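You operate a simulated robot arm through the tools that you are given. There is no shell and no other tool. Be economical: measure what you need, move in short steps, check, and stop when the job is done.

You are at the controls of a simulated two-armed robot. One attempt, no reset.

Task
Lock the test box and pump the seal tester to 3 kPa.
Fine: press the door down to turn each lock knob; keep the hold button down for the valve knob and the pump; both lock knobs on LOCK and the valve knob on SEAL before you pump; no stroke past the figure.

Only the result counts: the job must be done as asked and must still hold three seconds after the hand-in. Knocking over, shifting, dropping, spilling or breaking anything else fails it. Lids that push on must go on centred and level and be pressed home; caps that screw on are set level and turned clockwise until they are tight.

Robot
Two 6-joint arms with two-finger parallel grippers on one trunk, on a base that drives. Base frame: it is fixed to the floor where the robot stands at the start and does not move with it; the origin is under the middle of the robot, x ahead of it, y to its left, z up. Lengths are in mm, angles in rad, forces in N, time in s.
The left shoulder is at the start at [70, 166, 1380], the right one opposite. With the tool pointing down near the work surface each hand reaches from about 420 to 840 mm from the robot's upright axis, wherever it stands, measured 20 degrees to its own side. Places, roughly: left lock knob [500, -200, 1000]; pump gauge [1000, -100, 900]; right lock knob [800, -300, 1000]; valve knob [1200, -100, 900]. Payload 3.91 kg a hand.
The TCP of each hand is the grasp point between the finger pads, 30 mm short of the fingertips. In the tool frame z runs along the fingers and y along their closing line. Largest opening 110 mm; finger width 20, thickness 10; the body of the gripper, 48 by 112 mm, starts 55 mm behind the TCP.
Orientation is that of the tool frame in the base frame, as [roll, pitch, yaw] about the fixed x, y, z axes, in that order (R = Rz(yaw) Ry(pitch) Rx(roll)). With the fingers straight down and closing along the base's y, the tool's x points along the base's -x, its y along +y and its z along -z.

Tools
- The arms move only by the tool apply_moves. It takes "left_plan", "right_plan" or both (then of equal length, played together; a hand with none holds still); each is a list of rows, each a list of 3 entries, a list of its own where there are three numbers: the shift along the base's x, y, z in cm, then the turn, a rotation vector about the base's x, y, z in rad, then the opening in per cent of the stroke, from 0 (shut) to 100 (fully open). In form: [[[x, y, z], [wx, wy, wz], claw], ...]. A call has 1 to 20 rows; each row shifts and turns the commanded pose from where the row before left it. Each row takes 0.2 s and may step no farther than 50 mm and 0.15 rad from the row before; otherwise, or with a gripper value out of range, the whole call is refused. Where a pose cannot be reached the arm comes as near as it can. A force on the tool above 60 N (or 10 N above the force at the start of the call, whichever is more), or a blocked arm, ends the call early, and 0.2 s more pass. Each finger travels about 108 mm/s and halts on what it meets, pressing with about 40 N; the grip force reading is that of the motor and also rises with nothing between the fingers. The clock runs only during rows and for 0.2 s after the last one: add rows that do not move to give the fingers time. The reply holds the time, the measured pose of the TCP, the force on the tool along the base axes, the opening and the grip force, in the units named above and with some noise, with the torque about the TCP (base axes, N m) and any sound that the robot's microphone picked up, and new pictures: "show" is both (left out), scene, wrist or none (wrist: the cameras of the hands that moved).
- Cameras (640 x 400 px; columns grow to the right, rows downward): "scene" is now at [126.5, -47, 1607.9]; the picture's right is [-0.53, -0.85, 0.00], its down [-0.49, 0.30, -0.82] and it looks along [0.70, -0.43, -0.57] (base axes); focal length 271 px, centre (320, 200). "left" rides on the left gripper at [77, -7, -114] in its tool frame; the picture's right is [0.09, 1.00, 0.00], its down [-0.80, 0.07, -0.59] and it looks along [-0.59, 0.05, 0.80] (tool axes); focal length 270 px, centre (320, 200). "right" rides on the right gripper at [77, 7, -115] in its tool frame; the picture's right is [-0.09, 1.00, 0.00], its down [-0.80, -0.07, -0.59] and it looks along [-0.59, -0.05, 0.80] (tool axes); focal length 270 px, centre (320, 200). There is no depth. A picture from a camera that has moved, and an enlarged one, comes with that camera's place and axes in the base frame and with its lens.
- raise_lower(by): slides the trunk up (or, below 0, down) by that many mm; the arms and the scene camera ride with it, the base frame stays. It gives what a move gives, with no picture.
- drive_base(legs): drives the robot by 1 to 6 legs, each [ahead, left, turn to the left] in mm, mm and rad, along the robot's own axes; the way and the turn of a leg run together, so that a leg with both is an arc; at most 1500 mm and 3.142 rad a leg. The arms and the cameras ride along, it lands a little off, and it stops where it bumps. It gives what a move gives, and a new picture of the scene camera.
- head_to(pan, tilt): turns the head with the scene camera to pan (to the left, within 1.501 rad either way) and tilt (down, from -0.506 to 1.204), counted from straight ahead of the robot. It gives what a move gives, and a new picture of the scene camera.
- zoom(camera, box): a new picture of the part [left, top, right, bottom] of that camera's present view, enlarged. No time passes.
- hand_in(): hands the job in; it is judged then, once.

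Go step by step. Nothing tells you exact positions but the pictures and the camera data: compare them with the known pose of the tool, close in by small moves and look again before you grip or let go. The budget is 120 turns and 260 pictures, counting those below and the enlarged ones. Unless the task says otherwise, let go and move clear before handing in, and close with one line.

The tools are called after "Emit:" as a command line: name --argument value ..., lists and objects as JSON in quotes. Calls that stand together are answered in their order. apply_moves: Moves the arms, as the interface text tells. Its arguments: {"type":"object","properties":{"left_plan":{"type":"array","items":{"type":"array"}},"right_plan":{"type":"array","items":{"type":"array"}},"show":{"type":"string","enum":["both","scene","wrist","none"]}},"required":[]} The other tools are called the same way: raise_lower (by) slides the trunk up or down; drive_base (legs) drives the base; head_to (pan, tilt) turns the head that bears the scene camera; zoom (camera, box) takes an enlarged picture of a part of a camera's view; hand_in () hands the job in.

At the start:

```text
clock: 0.0
left_tool_pos: [691.6, 24.6, 999.0]
left_ee_rot: [-3.141, 0.0, -3.141]
left_ft_force: [0.4, -0.4, 0.0]
left_ft_torque: [-0.01, 0.02, 0.0]
left_grip_width: 109.9
left_grip_force: 0.1
right_tool_pos: [499.1, -427.8, 1322.6]
right_ee_rot: [-3.141, 0.0, 3.14]
right_ft_force: [0.7, 0.6, -0.4]
right_ft_torque: [0.0, -0.03, 0.02]
right_grip_width: 109.9
right_grip_force: 0.1
trunk travel left (down, up): [-875.0, 65.0]
robot x, y, heading: [-3.1, 1.8, -0.0]
head pan, tilt: [-0.557, 0.609]
```

scene: 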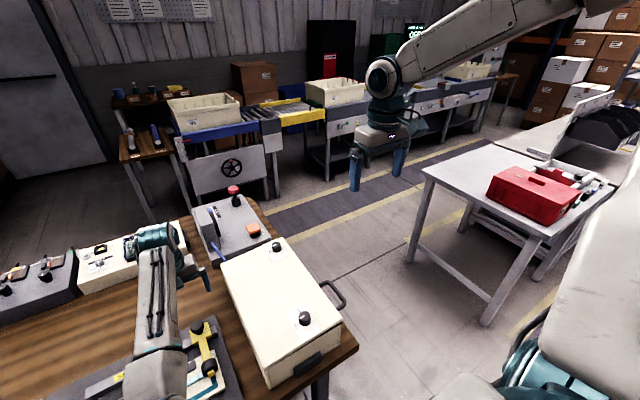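
right: 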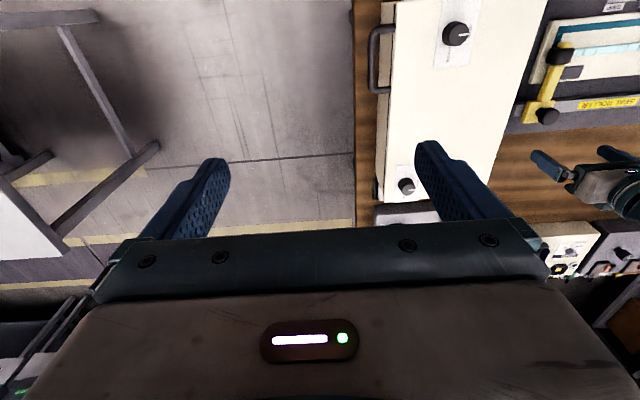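
left: 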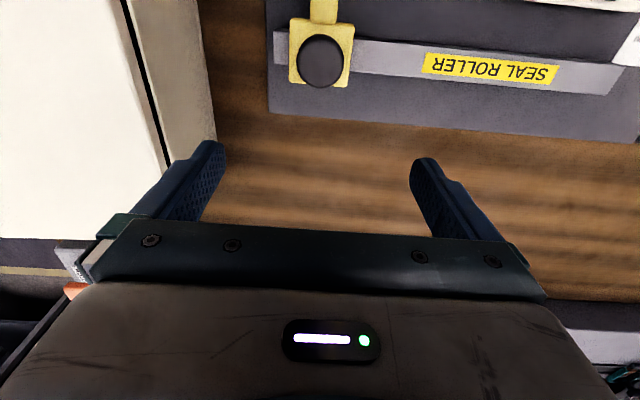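

I see the cream test box with two knobs on its lid and a grey console behind it with red and orange controls. I'll enlarge these first.

Emit:
zoom --camera "scene" --box '[180, 170, 300, 270]'

Emit:
zoom --camera "scene" --box '[220, 230, 360, 390]'

Emit:
zoom --camera "right" --box '[350, 0, 550, 230]'

```text
4.00 times, centred on (240, 220) of scene
camera zoom: at [126.5, -47.0, 1607.9], right [-0.53, -0.85, 0.0], down [-0.49, 0.3, -0.82], along [0.7, -0.43, -0.57], focal length 1083 px, centre (640, 120)
```

zoom: 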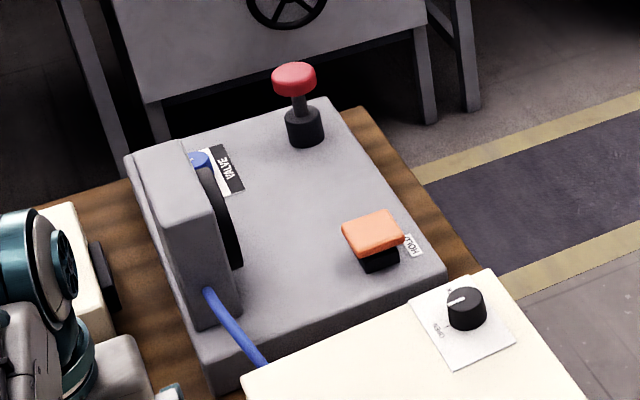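

```text
2.50 times, centred on (290, 310) of scene
camera zoom: at [126.5, -47.0, 1607.9], right [-0.53, -0.85, 0.0], down [-0.49, 0.3, -0.82], along [0.7, -0.43, -0.57], focal length 677 px, centre (395, -75)
```

zoom: 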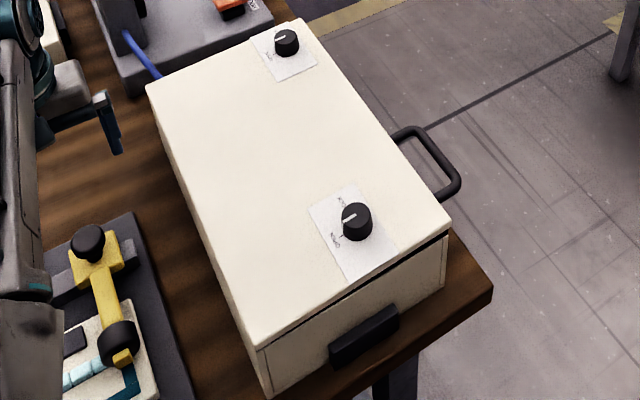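

```text
1.74 times, centred on (450, 115) of right
camera zoom: at [422.4, -420.1, 1436.9], right [0.09, 1.0, 0.0], down [0.8, -0.07, 0.59], along [0.59, -0.05, -0.8], focal length 470 px, centre (94, 348)
```

zoom: 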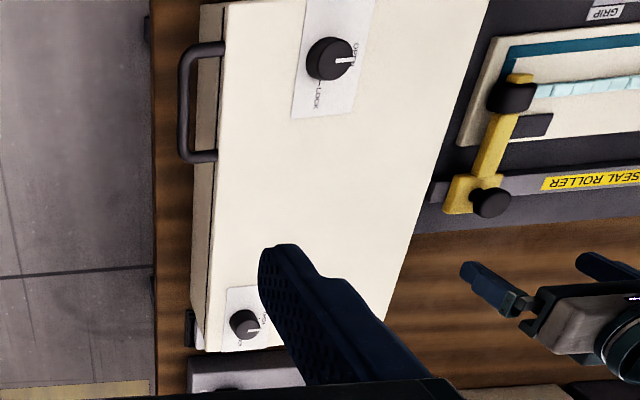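

Near knob is about [483,-220,960] and far knob about [757,-265,960]; both pointers seem to face +y (OPEN), with LOCK towards +x. I'll bring the right hand closer for a good look.

Emit:
apply_moves --right_plan '[[[1, 3.3, -3.3], [0, 0, 0], 60], [[1, 3.3, -3.3], [0, 0, 0], 60], [[1, 3.3, -3.3], [0, 0, 0], 60], [[1, 3.3, -3.3], [0, 0, 0], 60], [[1, 3.3, -3.3], [0, 0, 0], 60], [[1, 3.3, -3.3], [0, 0, 0], 60], [[0, 0, 0], [0, 0, 0], 60]]'

```text
clock: 1.6
left_tool_pos: [691.6, 27.3, 1000.0]
left_ee_rot: [3.141, 0.0, -3.141]
left_ft_force: [-0.1, -0.4, -0.1]
left_ft_torque: [0.0, -0.01, -0.03]
left_grip_width: 109.9
left_grip_force: 0.1
right_tool_pos: [459.1, -372.4, 1124.9]
right_ee_rot: [3.14, 0.002, 3.141]
right_ft_force: [0.1, 0.1, -0.1]
right_ft_torque: [-0.04, 0.0, 0.0]
right_grip_width: 66.2
right_grip_force: 0.2
right hand out of reach, approached as far as the arm can: row 1, 2, 3, 4, 5, 6
trunk travel left (down, up): [-875.0, 65.0]
robot x, y, heading: [-3.3, -0.0, -0.005]
head pan, tilt: [-0.557, 0.609]
camera scene: at [126.2, -46.6, 1608.0], right [-0.53, -0.85, 0.0], down [-0.49, 0.3, -0.82], along [0.7, -0.43, -0.57], focal length 271 px, centre (320, 200)
camera right: at [383.9, -366.4, 1239.0], right [0.09, 1.0, 0.0], down [0.8, -0.07, 0.6], along [0.59, -0.05, -0.8], focal length 270 px, centre (320, 200)
```

scene: 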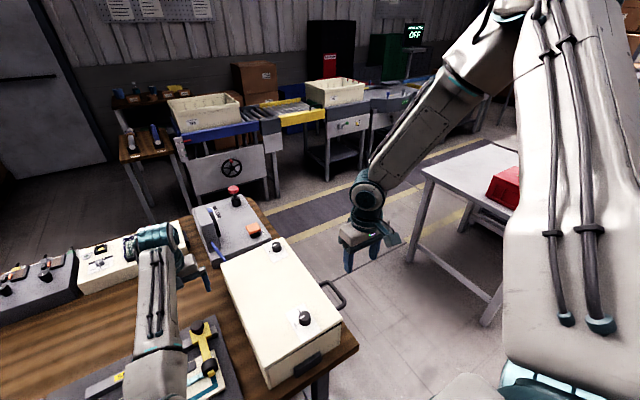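
right: 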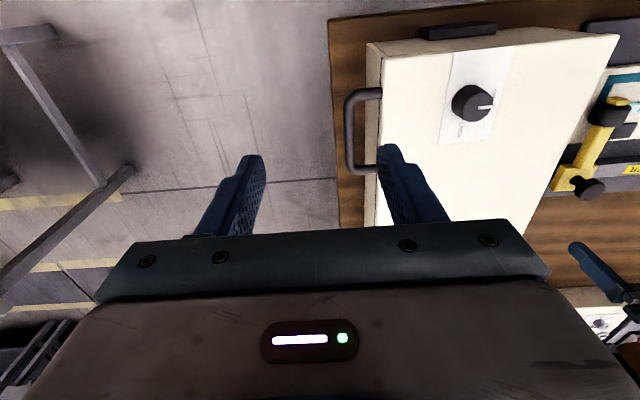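

The right hand fell short of its command. I'll try again from here in small steps to see which direction is limited.

Emit:
apply_moves --right_plan '[[[0, 0, -2], [0, 0, 0], 60], [[0, 2, -2], [0, 0, 0], 60], [[2, 2, 0], [0, 0, 0], 60], [[2, 2, 0], [0, 0, 0], 60], [[0, 0, 0], [0, 0, 0], 60]]' --show "none"

```text
clock: 2.8
left_tool_pos: [690.5, 24.9, 999.7]
left_ee_rot: [3.14, 0.0, -3.14]
left_ft_force: [-0.7, 0.1, -0.7]
left_ft_torque: [0.0, 0.02, 0.0]
left_grip_width: 110.0
left_grip_force: 0.0
right_tool_pos: [462.4, -378.3, 1094.0]
right_ee_rot: [-3.141, 0.0, -3.141]
right_ft_force: [0.0, 0.1, 0.2]
right_ft_torque: [0.0, 0.0, -0.02]
right_grip_width: 66.2
right_grip_force: 0.0
right hand out of reach, approached as far as the arm can: row 2, 3, 4
trunk travel left (down, up): [-875.0, 65.0]
robot x, y, heading: [-0.3, 1.8, 0.001]
head pan, tilt: [-0.557, 0.609]
```

The -z step worked but +y is limited. I'll test +x alone, then a yaw turn together with +y.

Emit:
apply_moves --right_plan '[[[3, 0, 0], [0, 0, 0], 60], [[3, 0, 0], [0, 0, 0], 60], [[3, 0, 0], [0, 0, 0], 60], [[3, 0, 0], [0, 0, 0], 60], [[0, 0, 0], [0, 0, 0], 60]]' --show "none"

Emit:
apply_moves --right_plan '[[[0, 2, 0], [0, 0, 0], 60], [[0, 2, 0], [0, 0, 0], 60], [[0, 2, 0], [0, 0, 0], 60], [[0, 2, 0], [0, 0, 0], 60], [[0, 0, 0], [0, 0, 0], 60]]' --show "scene"

```text
clock: 4.0
left_tool_pos: [690.2, 24.9, 999.4]
left_ee_rot: [-3.141, -0.001, -3.141]
left_ft_force: [-0.2, -0.2, -0.3]
left_ft_torque: [0.0, 0.0, 0.03]
left_grip_width: 110.1
left_grip_force: 0.1
right_tool_pos: [541.2, -433.6, 1101.3]
right_ee_rot: [3.141, 0.001, 3.141]
right_ft_force: [0.9, 0.0, -0.5]
right_ft_torque: [-0.02, 0.04, -0.02]
right_grip_width: 65.9
right_grip_force: 0.0
right hand out of reach, approached as far as the arm can: row 1, 2, 3, 4
trunk travel left (down, up): [-875.0, 65.0]
robot x, y, heading: [-1.6, 7.3, -0.001]
head pan, tilt: [-0.557, 0.609]
```

```text
clock: 5.2
left_tool_pos: [691.5, 25.4, 999.7]
left_ee_rot: [-3.141, 0.002, 3.141]
left_ft_force: [-0.3, -0.9, 0.1]
left_ft_torque: [-0.02, 0.01, -0.01]
left_grip_width: 110.1
left_grip_force: 0.1
right_tool_pos: [502.6, -402.8, 1109.8]
right_ee_rot: [3.141, 0.002, -3.14]
right_ft_force: [0.3, 0.2, 0.5]
right_ft_torque: [-0.02, -0.02, -0.03]
right_grip_width: 66.2
right_grip_force: 0.1
right hand out of reach, approached as far as the arm can: row 1, 2, 3, 4
trunk travel left (down, up): [-875.0, 65.0]
robot x, y, heading: [1.7, -0.4, 0.004]
head pan, tilt: [-0.557, 0.609]
camera scene: at [126.6, -47.1, 1607.9], right [-0.53, -0.85, 0.0], down [-0.49, 0.3, -0.82], along [0.7, -0.43, -0.57], focal length 271 px, centre (320, 200)
```

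scene: 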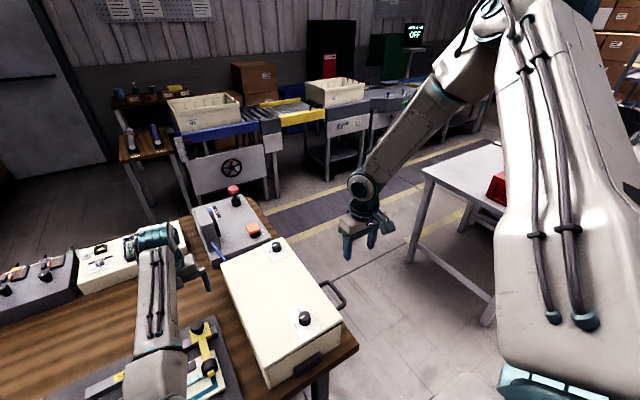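

The stops lie on a line of constant azimuth from the right shoulder, which suggests a joint limit tied to tool yaw. I'll try turning the tool while moving inward.

Emit:
apply_moves --right_plan '[[[0, 0, 0], [0, 0, 0.15], 60], [[0, 0, 0], [0, 0, 0.15], 60], [[0, 2, 0], [0, 0, 0], 60], [[0, 2, 0], [0, 0, 0], 60], [[0, 2, 0], [0, 0, 0], 60], [[0, 0, 0], [0, 0, 0], 60]]' --show "none"

Emit:
apply_moves --right_plan '[[[0, 0, 0], [0, 0, -0.15], 60], [[0, 0, 0], [0, 0, -0.15], 60], [[0, 0, 0], [0, 0, -0.15], 60], [[0, 0, 0], [0, 0, -0.15], 60], [[0, 2, 0], [0, 0, 0], 60], [[0, 2, 0], [0, 0, 0], 60], [[0, 2, 0], [0, 0, 0], 60], [[0, 0, 0], [0, 0, 0], 60]]' --show "none"

```text
clock: 6.6
left_tool_pos: [692.0, 24.9, 998.6]
left_ee_rot: [-3.14, -0.001, -3.141]
left_ft_force: [0.6, 0.6, -0.7]
left_ft_torque: [0.01, 0.0, 0.01]
left_grip_width: 110.0
left_grip_force: 0.1
right_tool_pos: [475.4, -383.7, 1114.8]
right_ee_rot: [3.14, -0.001, -2.843]
right_ft_force: [-0.4, -0.6, -0.2]
right_ft_torque: [0.03, -0.02, 0.0]
right_grip_width: 66.0
right_grip_force: 0.0
right hand out of reach, approached as far as the arm can: row 3, 4, 5
trunk travel left (down, up): [-875.0, 65.0]
robot x, y, heading: [1.7, 2.7, 0.001]
head pan, tilt: [-0.557, 0.609]
```

```text
clock: 8.4
left_tool_pos: [691.3, 24.8, 999.6]
left_ee_rot: [3.141, -0.001, -3.141]
left_ft_force: [-0.1, 0.8, -0.9]
left_ft_torque: [0.0, -0.02, 0.02]
left_grip_width: 109.9
left_grip_force: 0.0
right_tool_pos: [449.6, -365.8, 1118.4]
right_ee_rot: [3.14, 0.001, 2.843]
right_ft_force: [0.0, 0.0, -0.9]
right_ft_torque: [-0.01, 0.01, 0.01]
right_grip_width: 66.1
right_grip_force: 0.2
right hand out of reach, approached as far as the arm can: row 5, 6, 7
trunk travel left (down, up): [-875.0, 65.0]
robot x, y, heading: [-1.9, -1.0, -0.0]
head pan, tilt: [-0.557, 0.609]
```

Yaw makes no difference, so the right shoulder can't swing inward past about -28°. I'll test how far inward the left arm goes, raising it first.

Emit:
apply_moves --left_plan '[[[0, 0, 4], [0, 0, 0], 60], [[0, 0, 4], [0, 0, 0], 60], [[-2, -4, 0], [0, 0, 0], 60], [[-2, -4, 0], [0, 0, 0], 60], [[-2, -4, 0], [0, 0, 0], 60], [[-2, -4, 0], [0, 0, 0], 60], [[-2, -4, 0], [0, 0, 0], 60], [[-2, 0, 0], [0, 0, 0], 60]]' --show "both"

```text
clock: 10.2
left_tool_pos: [702.3, -3.0, 1059.9]
left_ee_rot: [3.141, 0.0, 3.141]
left_ft_force: [-0.2, 0.6, -0.5]
left_ft_torque: [0.01, -0.01, -0.04]
left_grip_width: 65.8
left_grip_force: 0.1
left hand out of reach, approached as far as the arm can: row 3, 4, 5, 6, 7, 8
right_tool_pos: [447.8, -366.6, 1118.9]
right_ee_rot: [3.141, 0.0, 2.839]
right_ft_force: [-0.4, -0.8, -0.2]
right_ft_torque: [0.01, 0.0, -0.02]
right_grip_width: 66.2
right_grip_force: 0.2
trunk travel left (down, up): [-875.0, 65.0]
robot x, y, heading: [5.9, 1.8, 0.001]
head pan, tilt: [-0.557, 0.609]
camera scene: at [125.7, -46.2, 1608.0], right [-0.53, -0.85, 0.0], down [-0.49, 0.3, -0.82], along [0.7, -0.43, -0.57], focal length 271 px, centre (320, 200)
camera left: at [624.5, -9.8, 1173.9], right [-0.09, 1.0, 0.0], down [0.8, 0.07, 0.59], along [0.59, 0.05, -0.8], focal length 270 px, centre (320, 200)
```

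scene: 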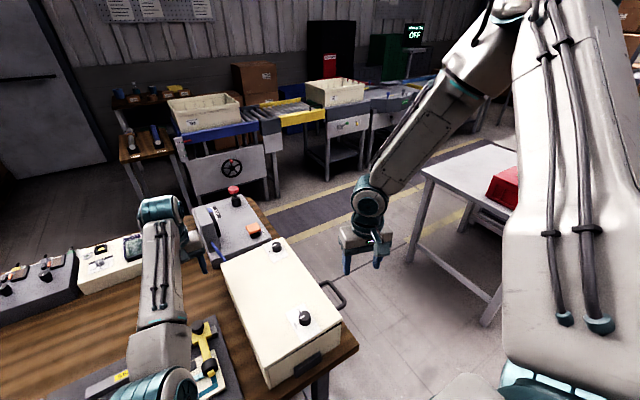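
left: 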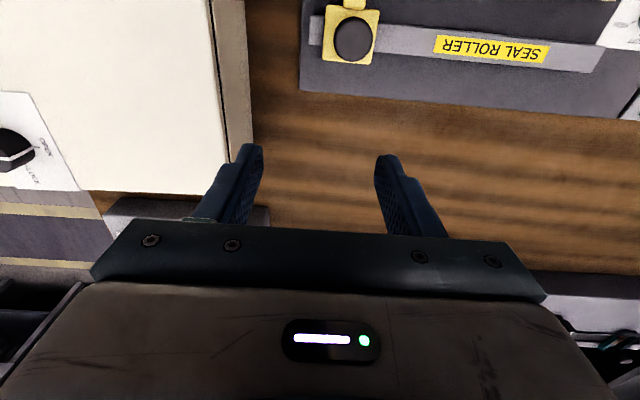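

The stop directions look like the two arms keeping apart rather than a joint limit. I'll move the left hand outward and then try the right hand inward.

Emit:
apply_moves --left_plan '[[[-1, 5, 0], [0, 0, 0], 60], [[-1, 4.8, 0], [0, 0, 0], 60], [[-1, 4.8, 0], [0, 0, 0], 60], [[-1, 4.8, 0], [0, 0, 0], 60], [[-1, 4.8, 0], [0, 0, 0], 60], [[-1, 4.8, 0], [0, 0, 0], 60], [[0, 0, 0], [0, 0, 0], 60]]' --show "none"

Emit:
apply_moves --right_plan '[[[1.5, 3, 0], [0, 0, 0.15], 60], [[1.5, 3, 0], [0, 0, 0.15], 60], [[1.5, 3, 0], [0, 0, 0], 60], [[1.5, 3, 0], [0, 0, 0], 60], [[1.5, 2, 0], [0, 0, 0], 60], [[0, 0, 0], [0, 0, 0], 60]]' --show "both"

```text
refused: row 1 steps farther than a row can; nothing moved
```

```text
clock: 11.6
left_tool_pos: [700.9, -2.3, 1059.5]
left_ee_rot: [3.141, -0.003, -3.14]
left_ft_force: [0.1, 0.1, -0.3]
left_ft_torque: [0.0, -0.01, 0.01]
left_grip_width: 65.9
left_grip_force: 0.0
right_tool_pos: [443.9, -363.7, 1130.6]
right_ee_rot: [3.138, -0.001, 3.14]
right_ft_force: [0.1, 0.4, 0.2]
right_ft_torque: [0.01, -0.01, 0.0]
right_grip_width: 66.0
right_grip_force: 0.1
right hand out of reach, approached as far as the arm can: row 1, 2, 3, 4, 5
trunk travel left (down, up): [-875.0, 65.0]
robot x, y, heading: [0.7, -0.2, 0.001]
head pan, tilt: [-0.557, 0.609]
camera scene: at [126.3, -47.0, 1608.0], right [-0.53, -0.85, 0.0], down [-0.49, 0.3, -0.82], along [0.7, -0.43, -0.57], focal length 271 px, centre (320, 200)
camera right: at [367.9, -356.4, 1244.9], right [0.09, 1.0, 0.0], down [0.8, -0.07, 0.59], along [0.59, -0.05, -0.8], focal length 270 px, centre (320, 200)
```

scene: 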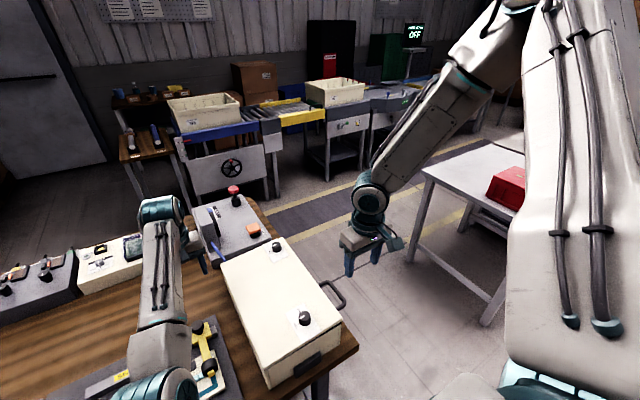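
right: 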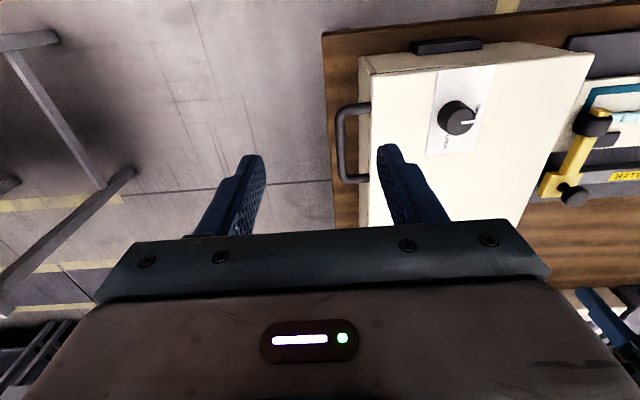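

The step was too long. Repeating the left retreat with shorter steps.

Emit:
apply_moves --left_plan '[[[-1, 4.5, 0], [0, 0, 0], 60], [[-1, 4.5, 0], [0, 0, 0], 60], [[-1, 4.5, 0], [0, 0, 0], 60], [[-1, 4.5, 0], [0, 0, 0], 60], [[-1, 4.5, 0], [0, 0, 0], 60], [[-1, 4.5, 0], [0, 0, 0], 60], [[0, 0, 0], [0, 0, 0], 60]]' --show "none"

Emit:
apply_moves --right_plan '[[[1.5, 3, 0], [0, 0, 0], 60], [[1.5, 3, 0], [0, 0, 0], 60], [[1.5, 3, 0], [0, 0, 0], 60], [[1.5, 3, 0], [0, 0, 0], 60], [[1.5, 2, 0], [0, 0, 0], 60], [[0, 0, 0], [0, 0, 0], 60]]' --show "both"

```text
clock: 13.2
left_tool_pos: [678.5, 259.3, 1018.2]
left_ee_rot: [3.141, 0.002, -3.14]
left_ft_force: [-0.4, 0.5, -0.6]
left_ft_torque: [0.0, 0.05, -0.01]
left_grip_width: 65.9
left_grip_force: 0.0
left hand out of reach, approached as far as the arm can: row 2, 3, 4, 5, 6
right_tool_pos: [444.5, -363.4, 1129.5]
right_ee_rot: [3.14, -0.001, -3.141]
right_ft_force: [0.5, 0.0, -0.2]
right_ft_torque: [-0.03, 0.01, 0.02]
right_grip_width: 65.9
right_grip_force: 0.0
trunk travel left (down, up): [-875.0, 65.0]
robot x, y, heading: [3.7, 0.3, 0.0]
head pan, tilt: [-0.557, 0.609]
```

```text
clock: 14.6
left_tool_pos: [677.7, 259.6, 1019.6]
left_ee_rot: [3.14, 0.002, -3.141]
left_ft_force: [0.5, 0.0, -0.3]
left_ft_torque: [-0.03, 0.01, 0.05]
left_grip_width: 66.1
left_grip_force: 0.2
right_tool_pos: [442.7, -361.2, 1133.2]
right_ee_rot: [3.139, 0.0, 3.14]
right_ft_force: [0.3, 0.8, -0.3]
right_ft_torque: [0.02, -0.01, 0.03]
right_grip_width: 65.9
right_grip_force: 0.0
right hand out of reach, approached as far as the arm can: row 1, 2, 3, 4, 5
trunk travel left (down, up): [-875.0, 65.0]
robot x, y, heading: [0.5, -2.3, -0.001]
head pan, tilt: [-0.557, 0.609]
camera scene: at [126.5, -47.2, 1607.9], right [-0.53, -0.85, 0.0], down [-0.49, 0.3, -0.82], along [0.7, -0.43, -0.57], focal length 271 px, centre (320, 200)
camera right: at [366.5, -355.5, 1247.9], right [0.09, 1.0, 0.0], down [0.8, -0.07, 0.59], along [0.59, -0.05, -0.8], focal length 270 px, centre (320, 200)
```

scene: 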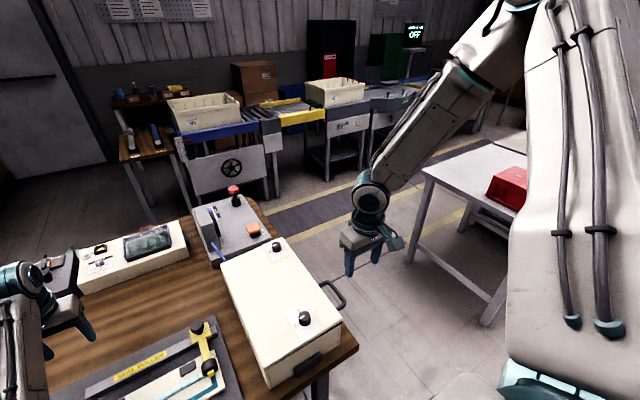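
right: 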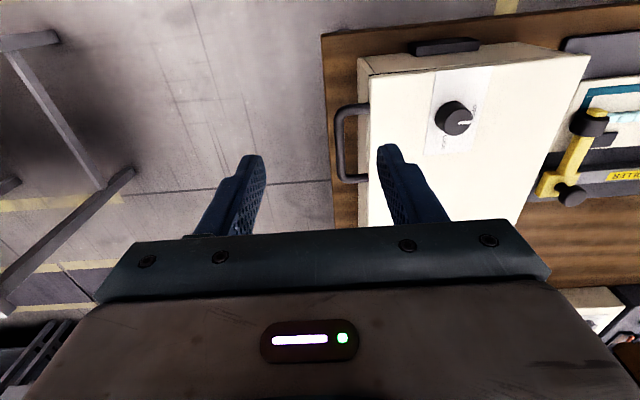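

The left hand's limit was different, so I can't blame arm separation. The right arm looks tightly folded this high up, so I'll lower it towards working height and try inward again.

Emit:
apply_moves --right_plan '[[[2, -1, -3], [0, 0, 0], 60], [[2, 0, -3], [0, 0, 0], 60], [[1, 0, -2], [0, 0, 0], 60], [[0, 0, 0], [0, 0, 0], 60]]' --show "none"

Emit:
apply_moves --right_plan '[[[0, 3, 0], [0, 0, 0], 60], [[0, 3, 0], [0, 0, 0], 60], [[0, 3, 0], [0, 0, 0], 60], [[0, 0, 0], [0, 0, 0], 60]]' --show "scene"

```text
clock: 15.6
left_tool_pos: [677.9, 261.0, 1019.2]
left_ee_rot: [3.141, 0.0, 3.141]
left_ft_force: [-0.6, 0.1, 0.3]
left_ft_torque: [-0.02, 0.0, -0.03]
left_grip_width: 65.8
left_grip_force: 0.2
right_tool_pos: [477.8, -395.9, 1058.8]
right_ee_rot: [-3.141, 0.0, -3.141]
right_ft_force: [0.1, 1.0, 0.1]
right_ft_torque: [-0.04, 0.01, -0.01]
right_grip_width: 66.3
right_grip_force: 0.0
right hand out of reach, approached as far as the arm can: row 1, 2, 3
trunk travel left (down, up): [-875.0, 65.0]
robot x, y, heading: [-0.9, -0.2, -0.001]
head pan, tilt: [-0.557, 0.609]
```

```text
clock: 16.6
left_tool_pos: [678.2, 259.7, 1019.1]
left_ee_rot: [-3.141, 0.001, -3.141]
left_ft_force: [-0.1, -0.8, -0.1]
left_ft_torque: [0.02, -0.01, 0.01]
left_grip_width: 66.2
left_grip_force: 0.1
right_tool_pos: [439.9, -368.9, 1068.9]
right_ee_rot: [3.138, 0.003, -3.142]
right_ft_force: [-0.8, 0.1, -0.3]
right_ft_torque: [0.02, -0.02, 0.0]
right_grip_width: 66.2
right_grip_force: 0.1
right hand out of reach, approached as far as the arm can: row 1, 2, 3
trunk travel left (down, up): [-875.0, 65.0]
robot x, y, heading: [-0.8, 0.9, -0.002]
head pan, tilt: [-0.557, 0.609]
camera scene: at [126.6, -47.0, 1607.9], right [-0.53, -0.85, 0.0], down [-0.49, 0.3, -0.82], along [0.7, -0.43, -0.57], focal length 271 px, centre (320, 200)
```

scene: 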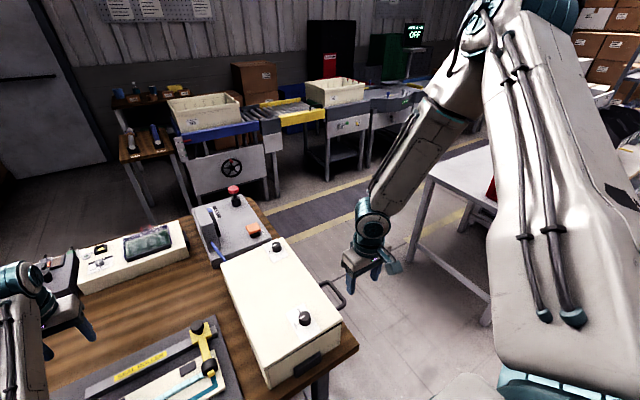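

Still limited along the same line. I'll extend the right hand outward and forward (over the free floor beside the table), then try inward from there.

Emit:
apply_moves --right_plan '[[[4, -2.8, 0], [0, 0, 0], 60], [[4, -2.8, 0], [0, 0, 0], 60], [[4, -2.8, 0], [0, 0, 0], 60], [[4, -2.8, 0], [0, 0, 0], 60], [[4, -2.8, 0], [0, 0, 0], 60], [[0, 0, 0], [0, 0, 0], 60]]' --show "none"

Emit:
apply_moves --right_plan '[[[0, 4, 0], [0, 0, 0], 60], [[0, 4, 0], [0, 0, 0], 60], [[0, 4, 0], [0, 0, 0], 60], [[0, 4, 0], [0, 0, 0], 60], [[0, 0, 0], [0, 0, 0], 60]]' --show "none"

```text
clock: 18.0
left_tool_pos: [677.7, 259.3, 1021.0]
left_ee_rot: [3.141, 0.001, -3.141]
left_ft_force: [0.3, 0.1, 0.3]
left_ft_torque: [0.0, 0.01, 0.0]
left_grip_width: 65.9
left_grip_force: 0.1
right_tool_pos: [621.5, -521.4, 1073.1]
right_ee_rot: [3.141, 0.002, -3.141]
right_ft_force: [-0.2, 0.9, 0.2]
right_ft_torque: [-0.01, -0.03, -0.02]
right_grip_width: 66.0
right_grip_force: 0.1
right hand out of reach, approached as far as the arm can: row 4, 5
trunk travel left (down, up): [-875.0, 65.0]
robot x, y, heading: [0.2, 1.5, -0.001]
head pan, tilt: [-0.557, 0.609]
```

```text
clock: 19.2
left_tool_pos: [678.1, 259.2, 1020.5]
left_ee_rot: [-3.141, 0.002, -3.139]
left_ft_force: [-0.1, -0.5, -0.3]
left_ft_torque: [0.02, 0.02, 0.02]
left_grip_width: 66.0
left_grip_force: 0.0
right_tool_pos: [544.6, -439.4, 1090.7]
right_ee_rot: [3.141, 0.0, -3.141]
right_ft_force: [0.3, 0.3, 0.2]
right_ft_torque: [-0.01, 0.0, 0.02]
right_grip_width: 65.7
right_grip_force: 0.0
right hand out of reach, approached as far as the arm can: row 1, 2, 3, 4
trunk travel left (down, up): [-875.0, 65.0]
robot x, y, heading: [-1.4, -2.0, -0.0]
head pan, tilt: [-0.557, 0.609]
```

I need to see how the arms are bent. I'll look at the left arm and then the right one.

Emit:
head_to --pan 0.7 --tilt 0.5

Emit:
head_to --pan -1.1 --tilt 0.3

```text
clock: 20.6
left_tool_pos: [678.5, 259.6, 1019.1]
left_ee_rot: [-3.142, 0.002, -3.142]
left_ft_force: [-0.2, 0.6, -0.5]
left_ft_torque: [0.0, -0.02, -0.01]
left_grip_width: 66.1
left_grip_force: 0.1
right_tool_pos: [544.4, -440.1, 1089.8]
right_ee_rot: [3.14, 0.001, 3.14]
right_ft_force: [0.4, -0.7, -0.1]
right_ft_torque: [0.03, 0.0, 0.01]
right_grip_width: 66.0
right_grip_force: 0.0
trunk travel left (down, up): [-875.0, 65.0]
robot x, y, heading: [-0.5, 4.3, 0.001]
head pan, tilt: [0.7, 0.499]
camera scene: at [121.5, 58.1, 1617.8], right [0.64, -0.77, 0.0], down [-0.37, -0.31, -0.88], along [0.67, 0.57, -0.48], focal length 271 px, centre (320, 200)
```

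scene: 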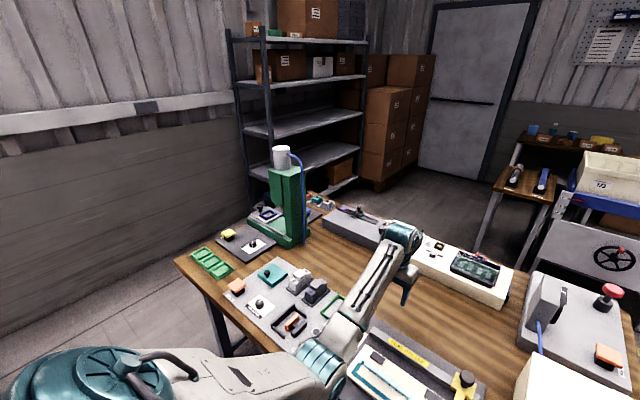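

```text
clock: 22.4
left_tool_pos: [677.6, 260.3, 1019.2]
left_ee_rot: [-3.141, 0.002, 3.141]
left_ft_force: [0.5, 0.0, 0.0]
left_ft_torque: [-0.02, -0.04, -0.01]
left_grip_width: 66.0
left_grip_force: 0.0
right_tool_pos: [544.6, -438.7, 1089.9]
right_ee_rot: [3.14, 0.0, 3.141]
right_ft_force: [-0.3, 0.0, 0.3]
right_ft_torque: [0.06, 0.04, -0.02]
right_grip_width: 66.0
right_grip_force: 0.0
trunk travel left (down, up): [-875.0, 65.0]
robot x, y, heading: [-0.9, 0.4, -0.001]
head pan, tilt: [-1.1, 0.3]
camera scene: at [94.2, -83.6, 1636.2], right [-0.89, -0.45, 0.0], down [-0.13, 0.26, -0.96], along [0.43, -0.85, -0.3], focal length 271 px, centre (320, 200)
```

scene: 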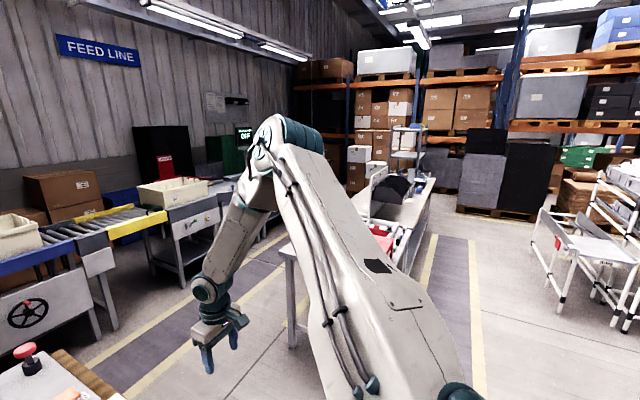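

The left arm is bent elbow-down and the right elbow-up, with its big upper arm near the head. I'll turn the head away and see whether the right arm's limit moves.

Emit:
head_to --pan 0.3 --tilt 0.9

Emit:
apply_moves --right_plan '[[[0, 4, 0], [0, 0, 0], 60], [[0, 4, 0], [0, 0, 0], 60], [[0, 0, 0], [0, 0, 0], 60]]' --show "none"

Emit:
apply_moves --right_plan '[[[0, 0, 4], [0, 0, 0], 60], [[0, 0, 4], [0, 0, 0], 60], [[0, 0, 4], [0, 0, 0], 60], [[0, 0, 4], [0, 0, 0], 60], [[0, 0, 4], [0, 0, 0], 60], [[0, 4, 0], [0, 0, 0], 60], [[0, 4, 0], [0, 0, 0], 60], [[0, 4, 0], [0, 0, 0], 60], [[0, 0, 0], [0, 0, 0], 60]]' --show "none"

```text
clock: 24.0
left_tool_pos: [677.6, 259.6, 1019.7]
left_ee_rot: [3.141, 0.001, -3.141]
left_ft_force: [-0.5, 0.3, 0.3]
left_ft_torque: [-0.01, 0.01, -0.01]
left_grip_width: 65.8
left_grip_force: 0.0
right_tool_pos: [544.6, -441.3, 1090.5]
right_ee_rot: [-3.141, 0.001, 3.141]
right_ft_force: [-0.8, 0.3, 0.2]
right_ft_torque: [-0.02, -0.02, -0.04]
right_grip_width: 65.8
right_grip_force: 0.0
trunk travel left (down, up): [-875.0, 65.0]
robot x, y, heading: [0.6, 0.0, -0.004]
head pan, tilt: [0.3, 0.901]
camera scene: at [123.9, 21.9, 1584.0], right [0.3, -0.96, 0.0], down [-0.75, -0.23, -0.62], along [0.59, 0.18, -0.78], focal length 271 px, centre (320, 200)
```

scene: 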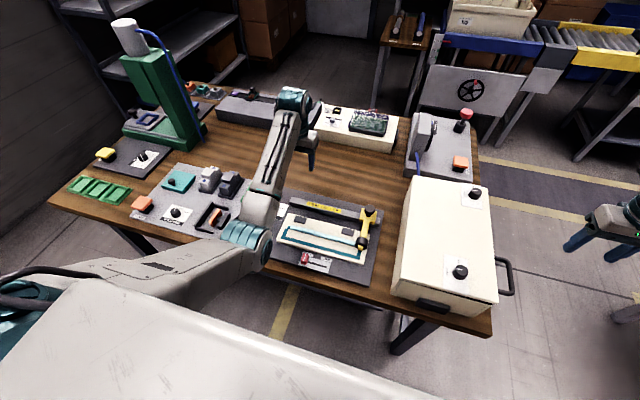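

```text
clock: 24.8
left_tool_pos: [679.0, 259.5, 1020.0]
left_ee_rot: [3.141, 0.0, 3.141]
left_ft_force: [0.5, 0.9, 0.4]
left_ft_torque: [-0.02, -0.01, 0.01]
left_grip_width: 66.1
left_grip_force: 0.1
right_tool_pos: [508.4, -409.8, 1097.6]
right_ee_rot: [3.138, 0.0, 3.141]
right_ft_force: [0.8, 0.5, 0.2]
right_ft_torque: [-0.01, 0.02, -0.01]
right_grip_width: 65.8
right_grip_force: 0.0
right hand out of reach, approached as far as the arm can: row 1, 2
trunk travel left (down, up): [-875.0, 65.0]
robot x, y, heading: [-1.3, -0.2, 0.001]
head pan, tilt: [0.3, 0.901]
```

```text
clock: 26.8
left_tool_pos: [679.2, 260.7, 1019.7]
left_ee_rot: [-3.141, 0.003, -3.142]
left_ft_force: [0.1, -0.4, 0.5]
left_ft_torque: [-0.02, -0.01, 0.01]
left_grip_width: 66.1
left_grip_force: 0.0
right_tool_pos: [454.3, -374.4, 1284.3]
right_ee_rot: [3.139, 0.001, -3.14]
right_ft_force: [-0.4, 0.1, 0.6]
right_ft_torque: [0.02, 0.0, -0.01]
right_grip_width: 66.0
right_grip_force: 0.1
right hand out of reach, approached as far as the arm can: row 6, 7, 8
trunk travel left (down, up): [-875.0, 65.0]
robot x, y, heading: [1.3, 1.2, 0.004]
head pan, tilt: [0.3, 0.901]
```

The head has no effect, but this view is useful. I'll try to flip the right arm to elbow-down, like the left, by stretching it straight over free floor and coming back low.

Emit:
apply_moves --right_plan '[[[0, -4.9, 0], [0, 0, 0], 60], [[0, -4.9, -1], [0, 0, 0], 60], [[0, -4.8, -1], [0, 0, 0], 60], [[0, -4.8, -1], [0, 0, 0], 60], [[0, -4.8, -1], [0, 0, 0], 60], [[1, -4.8, -1], [0, 0, 0], 60], [[1, -4.8, -1], [0, 0, 0], 60], [[1, -4.8, -1], [0, 0, 0], 60], [[1, -4.8, -1], [0, 0, 0], 60], [[1, -4.8, -1], [0, 0, 0], 60], [[1, -4.8, -1], [0, 0, 0], 60], [[1, -4.8, -1], [0, 0, 0], 60], [[1, -4.8, -1], [0, 0, 0], 60], [[1, -4.8, -1], [0, 0, 0], 60], [[1, -4.8, -1], [0, 0, 0], 60], [[0, -4.8, -1], [0, 0, 0], 60], [[0, -4.8, -1], [0, 0, 0], 60], [[0, 0, 0], [0, 0, 0], 60]]' --show "none"

Emit:
head_to --pan -1.1 --tilt 0.4

```text
clock: 30.6
left_tool_pos: [678.6, 259.2, 1020.7]
left_ee_rot: [-3.14, 0.002, -3.141]
left_ft_force: [0.0, 0.3, -1.0]
left_ft_torque: [0.0, -0.01, 0.02]
left_grip_width: 66.4
left_grip_force: 0.1
right_tool_pos: [446.4, -897.1, 1166.4]
right_ee_rot: [-3.14, 0.0, 3.14]
right_ft_force: [0.1, 0.0, 0.4]
right_ft_torque: [-0.01, 0.01, -0.01]
right_grip_width: 66.0
right_grip_force: 0.0
right hand out of reach, approached as far as the arm can: row 11, 12, 13, 14, 15, 16, 17
trunk travel left (down, up): [-875.0, 65.0]
robot x, y, heading: [2.2, 0.6, -0.005]
head pan, tilt: [0.3, 0.901]
```

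```text
clock: 32.1
left_tool_pos: [677.5, 260.4, 1019.2]
left_ee_rot: [-3.141, 0.001, 3.141]
left_ft_force: [0.9, 0.0, -0.3]
left_ft_torque: [0.0, 0.0, 0.04]
left_grip_width: 66.0
left_grip_force: 0.0
right_tool_pos: [446.1, -895.7, 1166.5]
right_ee_rot: [-3.141, 0.0, 3.14]
right_ft_force: [-0.6, -0.9, -0.2]
right_ft_torque: [0.01, -0.01, 0.0]
right_grip_width: 65.9
right_grip_force: 0.1
trunk travel left (down, up): [-875.0, 65.0]
robot x, y, heading: [3.7, -2.5, -0.002]
head pan, tilt: [-1.1, 0.4]
camera scene: at [93.8, -83.0, 1627.0], right [-0.89, -0.45, 0.0], down [-0.18, 0.35, -0.92], along [0.42, -0.82, -0.39], focal length 271 px, centre (320, 200)
```

scene: 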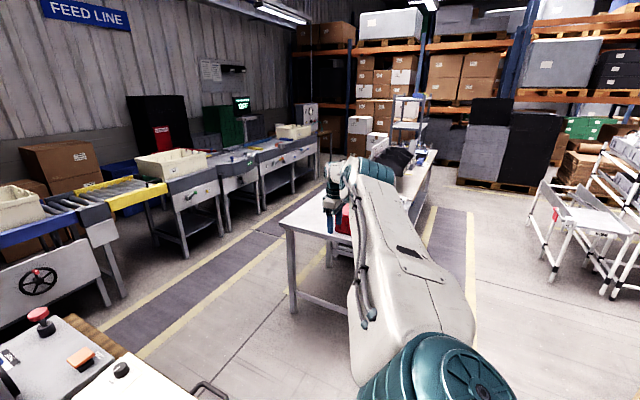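

Stretched. Now I'll drop while stretched and pull back in low.

Emit:
apply_moves --right_plan '[[[0, 0, -4.8], [0, 0, 0], 60], [[0, 0, -4.8], [0, 0, 0], 60], [[0, 0, -4.8], [0, 0, 0], 60], [[0, 0, -4.8], [0, 0, 0], 60], [[0, 0, -4.8], [0, 0, 0], 60], [[0, 4.8, 0], [0, 0, 0], 60], [[0, 4.8, 0], [0, 0, 0], 60], [[0, 4.8, 0], [0, 0, 0], 60], [[0, 4.8, 0], [0, 0, 0], 60], [[0, 4.8, 0], [0, 0, 0], 60], [[0, 4.8, 0], [0, 0, 0], 60], [[0, 0, 0], [0, 0, 0], 60]]' --show "scene"

```text
clock: 34.7
left_tool_pos: [678.1, 260.5, 1019.4]
left_ee_rot: [-3.139, 0.0, -3.141]
left_ft_force: [-0.5, -0.2, -0.1]
left_ft_torque: [0.01, 0.0, 0.01]
left_grip_width: 65.8
left_grip_force: 0.1
right_tool_pos: [403.4, -549.7, 1010.1]
right_ee_rot: [-3.141, 0.001, -3.141]
right_ft_force: [0.3, -1.0, -0.2]
right_ft_torque: [0.0, 0.03, 0.02]
right_grip_width: 66.3
right_grip_force: 0.0
right hand out of reach, approached as far as the arm can: row 1, 2, 3, 4, 5
trunk travel left (down, up): [-875.0, 65.0]
robot x, y, heading: [2.3, 3.4, 0.006]
head pan, tilt: [-1.1, 0.4]
camera scene: at [94.3, -82.8, 1627.0], right [-0.89, -0.45, 0.0], down [-0.18, 0.35, -0.92], along [0.42, -0.82, -0.39], focal length 271 px, centre (320, 200)
```

scene: 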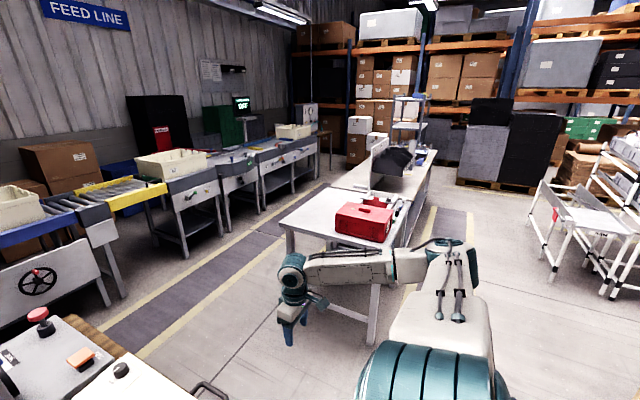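

The right arm flipped to a new bend with its elbow out. I'll move it in over the box now.

Emit:
apply_moves --right_plan '[[[2, 0, 4], [0, 0, 0], 60], [[2, 3, 3], [0, 0, 0], 60], [[2, 4, 0], [0, 0, 0], 60], [[2, 4, 0], [0, 0, 0], 60], [[2, 4, 0], [0, 0, 0], 60], [[2, 4, 0], [0, 0, 0], 60], [[2, 4, 0], [0, 0, 0], 60], [[2, 4, 0], [0, 0, 0], 60], [[0, 0, 0], [0, 0, 0], 60]]' --show "scene"

Emit:
head_to --pan -0.4 --tilt 0.75

```text
clock: 36.7
left_tool_pos: [678.5, 260.9, 1019.9]
left_ee_rot: [3.141, 0.002, 3.141]
left_ft_force: [0.3, -0.2, -0.4]
left_ft_torque: [0.02, -0.01, 0.01]
left_grip_width: 65.8
left_grip_force: 0.1
right_tool_pos: [480.4, -406.4, 995.2]
right_ee_rot: [3.137, 0.012, 3.141]
right_ft_force: [-0.4, -0.8, 1.0]
right_ft_torque: [0.02, 0.02, 0.0]
right_grip_width: 65.8
right_grip_force: 0.0
right hand out of reach, approached as far as the arm can: row 4, 5, 6, 7, 8
trunk travel left (down, up): [-875.0, 65.0]
robot x, y, heading: [-1.5, 2.6, 0.001]
head pan, tilt: [-1.1, 0.4]
camera scene: at [93.8, -83.2, 1627.0], right [-0.89, -0.45, 0.0], down [-0.18, 0.35, -0.92], along [0.42, -0.82, -0.39], focal length 271 px, centre (320, 200)
```

scene: 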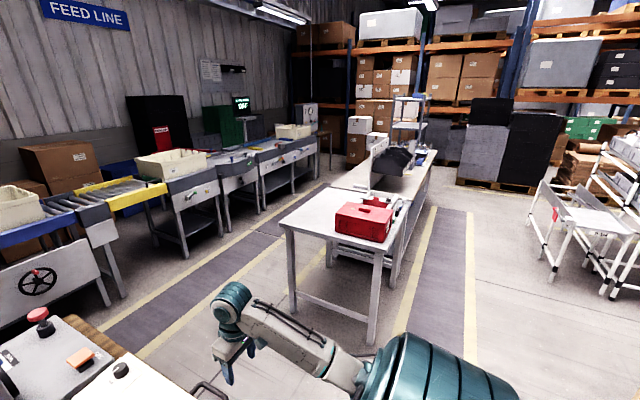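

```text
clock: 37.8
left_tool_pos: [677.7, 259.9, 1019.1]
left_ee_rot: [-3.142, 0.0, 3.14]
left_ft_force: [-0.1, 0.2, 0.2]
left_ft_torque: [-0.02, 0.0, 0.0]
left_grip_width: 66.2
left_grip_force: 0.1
right_tool_pos: [480.3, -406.8, 995.2]
right_ee_rot: [3.137, 0.011, -3.141]
right_ft_force: [0.2, -0.3, 0.2]
right_ft_torque: [-0.01, -0.02, 0.0]
right_grip_width: 66.0
right_grip_force: 0.1
trunk travel left (down, up): [-875.0, 65.0]
robot x, y, heading: [-1.0, -3.1, -0.001]
head pan, tilt: [-0.4, 0.75]
camera scene: at [128.1, -32.6, 1595.9], right [-0.39, -0.92, 0.0], down [-0.63, 0.27, -0.73], along [0.67, -0.29, -0.68], focal length 271 px, centre (320, 200)
```

scene: 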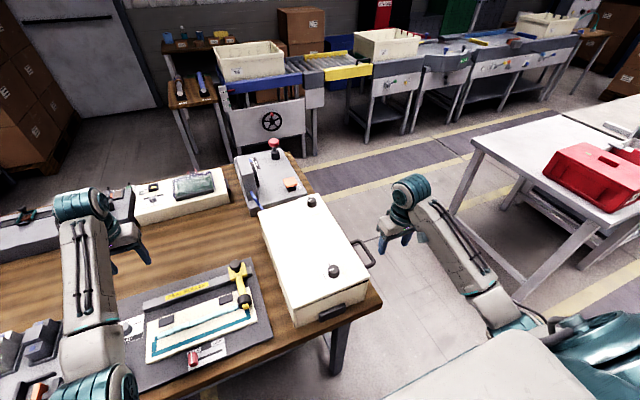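

Now this looks like a fold limit near the body. I'll extend forward and then move inward at a larger radius, raised above the box.

Emit:
apply_moves --right_plan '[[[4, -3, 0], [0, 0, 0], 60], [[4.5, -1, 0], [0, 0, 0], 60], [[4.5, 0, 0], [0, 0, 0], 60], [[3, 0, 0], [0, 0, 0], 60], [[0, 0, 0], [0, 0, 0], 60]]' --show "none"

Emit:
apply_moves --right_plan '[[[0, 4, 0], [0, 0, 0], 60], [[0, 4, 0], [0, 0, 0], 60], [[0, 4, 0], [0, 0, 0], 60], [[0, 0, 0], [0, 0, 0], 60]]' --show "scene"

```text
clock: 39.0
left_tool_pos: [677.7, 260.0, 1019.9]
left_ee_rot: [-3.141, 0.001, 3.142]
left_ft_force: [0.0, 0.0, -0.3]
left_ft_torque: [-0.02, 0.0, -0.01]
left_grip_width: 66.0
left_grip_force: 0.1
right_tool_pos: [643.3, -445.8, 996.6]
right_ee_rot: [3.14, 0.001, -3.14]
right_ft_force: [0.2, -0.3, 0.1]
right_ft_torque: [0.04, -0.02, 0.02]
right_grip_width: 65.9
right_grip_force: 0.0
trunk travel left (down, up): [-875.0, 65.0]
robot x, y, heading: [-0.9, -1.6, 0.002]
head pan, tilt: [-0.4, 0.75]
```

```text
clock: 40.0
left_tool_pos: [678.6, 259.7, 1019.6]
left_ee_rot: [3.141, 0.0, -3.141]
left_ft_force: [-0.9, 0.9, -0.6]
left_ft_torque: [0.02, -0.01, 0.0]
left_grip_width: 66.1
left_grip_force: 0.0
right_tool_pos: [641.7, -328.4, 995.1]
right_ee_rot: [-3.141, 0.001, 3.139]
right_ft_force: [-0.2, -0.9, -0.1]
right_ft_torque: [0.04, -0.02, -0.01]
right_grip_width: 65.9
right_grip_force: 0.2
trunk travel left (down, up): [-875.0, 65.0]
robot x, y, heading: [2.6, -2.0, 0.001]
head pan, tilt: [-0.4, 0.75]
camera scene: at [128.3, -33.3, 1595.9], right [-0.39, -0.92, 0.0], down [-0.63, 0.27, -0.73], along [0.67, -0.28, -0.68], focal length 271 px, centre (320, 200)
```

scene: 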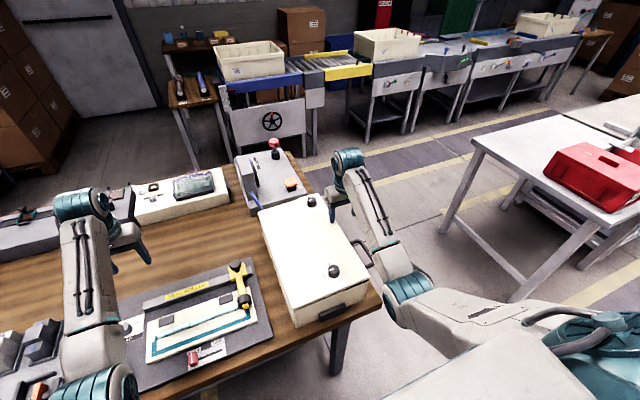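

The right arm now mirrors the left arm and reaches over the box. Everything should be workable from the aisle on the table's right side, facing the table (+y), so I'll raise trunk and hands and drive there.

Emit:
raise_lower --by 62

Emit:
apply_moves --right_plan '[[[1, 0, 3], [0, 0, 0], 60], [[1, 0, 3], [0, 0, 0], 60], [[0, 0, 0], [0, 0, 0], 60]]' --left_plan '[[[2, 0, 2], [0, 0, 0], 60], [[2, 0, 2], [0, 0, 0], 60], [[0, 0, 0], [0, 0, 0], 60]]' --show "none"

Emit:
drive_base --legs '[[-200, 0, 0]]'

```text
clock: 41.0
left_tool_pos: [678.3, 260.5, 1081.8]
left_ee_rot: [-3.141, 0.001, -3.141]
left_ft_force: [0.0, -0.1, -0.6]
left_ft_torque: [-0.02, -0.01, -0.03]
left_grip_width: 65.8
left_grip_force: 0.1
right_tool_pos: [641.6, -328.6, 1057.7]
right_ee_rot: [3.141, 0.001, -3.141]
right_ft_force: [0.0, -0.3, 0.3]
right_ft_torque: [0.01, 0.01, 0.02]
right_grip_width: 65.9
right_grip_force: 0.0
trunk travel left (down, up): [-937.0, 3.0]
robot x, y, heading: [-2.1, 1.9, -0.004]
head pan, tilt: [-0.4, 0.75]
```

```text
clock: 41.8
left_tool_pos: [718.2, 259.8, 1122.5]
left_ee_rot: [3.142, 0.002, -3.141]
left_ft_force: [-0.1, -0.4, -0.3]
left_ft_torque: [-0.01, -0.03, 0.01]
left_grip_width: 66.0
left_grip_force: 0.0
right_tool_pos: [681.1, -331.5, 1094.3]
right_ee_rot: [-3.141, 0.005, -3.141]
right_ft_force: [0.9, -0.5, 1.0]
right_ft_torque: [-0.01, 0.0, -0.01]
right_grip_width: 66.0
right_grip_force: 0.0
right hand out of reach, approached as far as the arm can: row 1, 2
trunk travel left (down, up): [-937.0, 3.0]
robot x, y, heading: [-1.8, 2.3, 0.002]
head pan, tilt: [-0.4, 0.75]
```

```text
clock: 43.4
left_tool_pos: [521.7, 260.7, 1119.4]
left_ee_rot: [3.141, -0.002, -3.14]
left_ft_force: [-0.1, -0.3, -0.6]
left_ft_torque: [0.01, 0.02, 0.0]
left_grip_width: 66.2
left_grip_force: 0.0
right_tool_pos: [485.1, -331.1, 1090.7]
right_ee_rot: [3.14, 0.0, -3.14]
right_ft_force: [0.3, -0.2, -0.2]
right_ft_torque: [0.0, 0.06, 0.0]
right_grip_width: 65.9
right_grip_force: 0.0
trunk travel left (down, up): [-937.0, 3.0]
robot x, y, heading: [-198.7, -4.5, 0.007]
head pan, tilt: [-0.4, 0.75]
camera scene: at [-66.2, -32.6, 1657.3], right [-0.39, -0.92, 0.0], down [-0.63, 0.26, -0.73], along [0.67, -0.28, -0.68], focal length 271 px, centre (320, 200)
```

scene: 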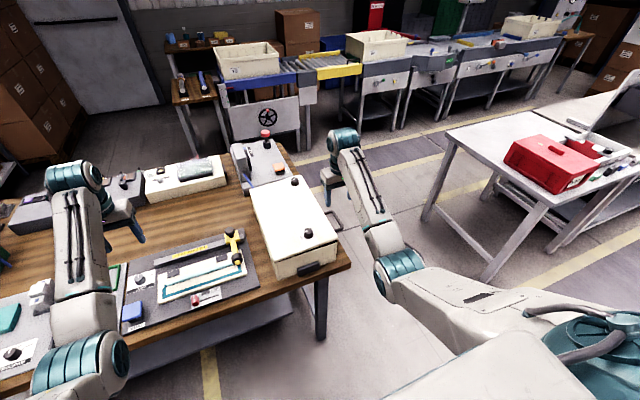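

The aisle runs from about y=-340 to y=-1400. I'll go sideways to its middle, then ahead.

Emit:
drive_base --legs '[[0, -880, 0]]'

Emit:
drive_base --legs '[[1060, 0, 0]]'

```text
clock: 48.0
left_tool_pos: [521.0, -615.0, 1122.7]
left_ee_rot: [-3.142, 0.0, -3.133]
left_ft_force: [0.5, -0.3, 0.2]
left_ft_torque: [-0.03, -0.01, 0.01]
left_grip_width: 66.2
left_grip_force: 0.0
right_tool_pos: [488.1, -1205.5, 1094.0]
right_ee_rot: [-3.141, 0.003, -3.133]
right_ft_force: [0.7, 0.4, -1.0]
right_ft_torque: [-0.01, 0.04, 0.02]
right_grip_width: 66.0
right_grip_force: 0.0
trunk travel left (down, up): [-937.0, 3.0]
robot x, y, heading: [-194.9, -878.0, 0.008]
head pan, tilt: [-0.4, 0.75]
camera scene: at [-67.0, -911.0, 1657.9], right [-0.38, -0.92, 0.0], down [-0.63, 0.26, -0.73], along [0.68, -0.28, -0.68], focal length 271 px, centre (320, 200)
```

scene: 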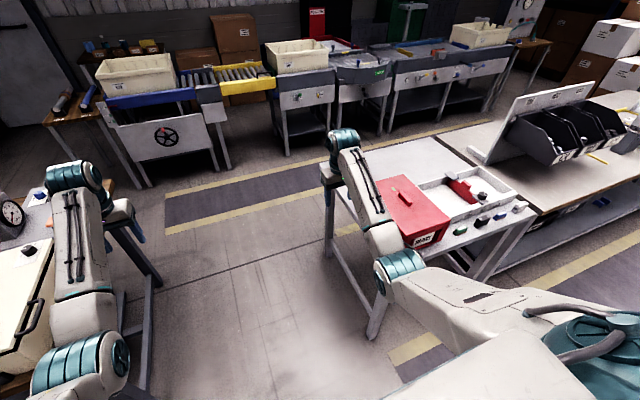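

```text
clock: 53.5
left_tool_pos: [1574.8, -594.3, 1123.4]
left_ee_rot: [3.141, 0.001, -3.125]
left_ft_force: [0.5, -0.3, -0.1]
left_ft_torque: [0.02, 0.01, 0.02]
left_grip_width: 65.9
left_grip_force: 0.1
right_tool_pos: [1549.0, -1186.5, 1094.3]
right_ee_rot: [-3.141, 0.003, -3.124]
right_ft_force: [-0.5, 0.3, -0.2]
right_ft_torque: [-0.03, -0.01, 0.0]
right_grip_width: 66.4
right_grip_force: 0.0
trunk travel left (down, up): [-937.0, 3.0]
robot x, y, heading: [865.6, -867.3, 0.019]
head pan, tilt: [-0.4, 0.75]
camera scene: at [990.4, -897.2, 1658.0], right [-0.37, -0.93, 0.0], down [-0.63, 0.25, -0.73], along [0.68, -0.27, -0.68], focal length 271 px, centre (320, 200)
```

scene: 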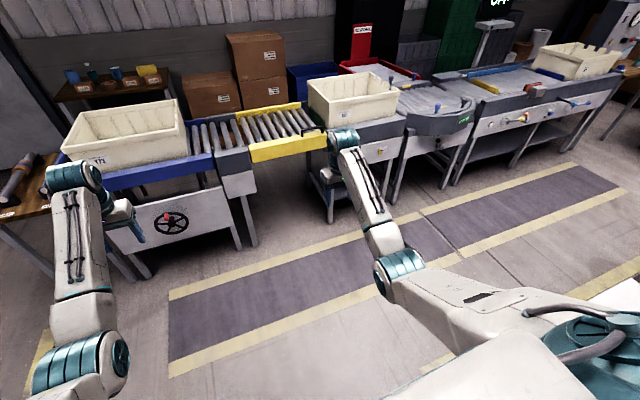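

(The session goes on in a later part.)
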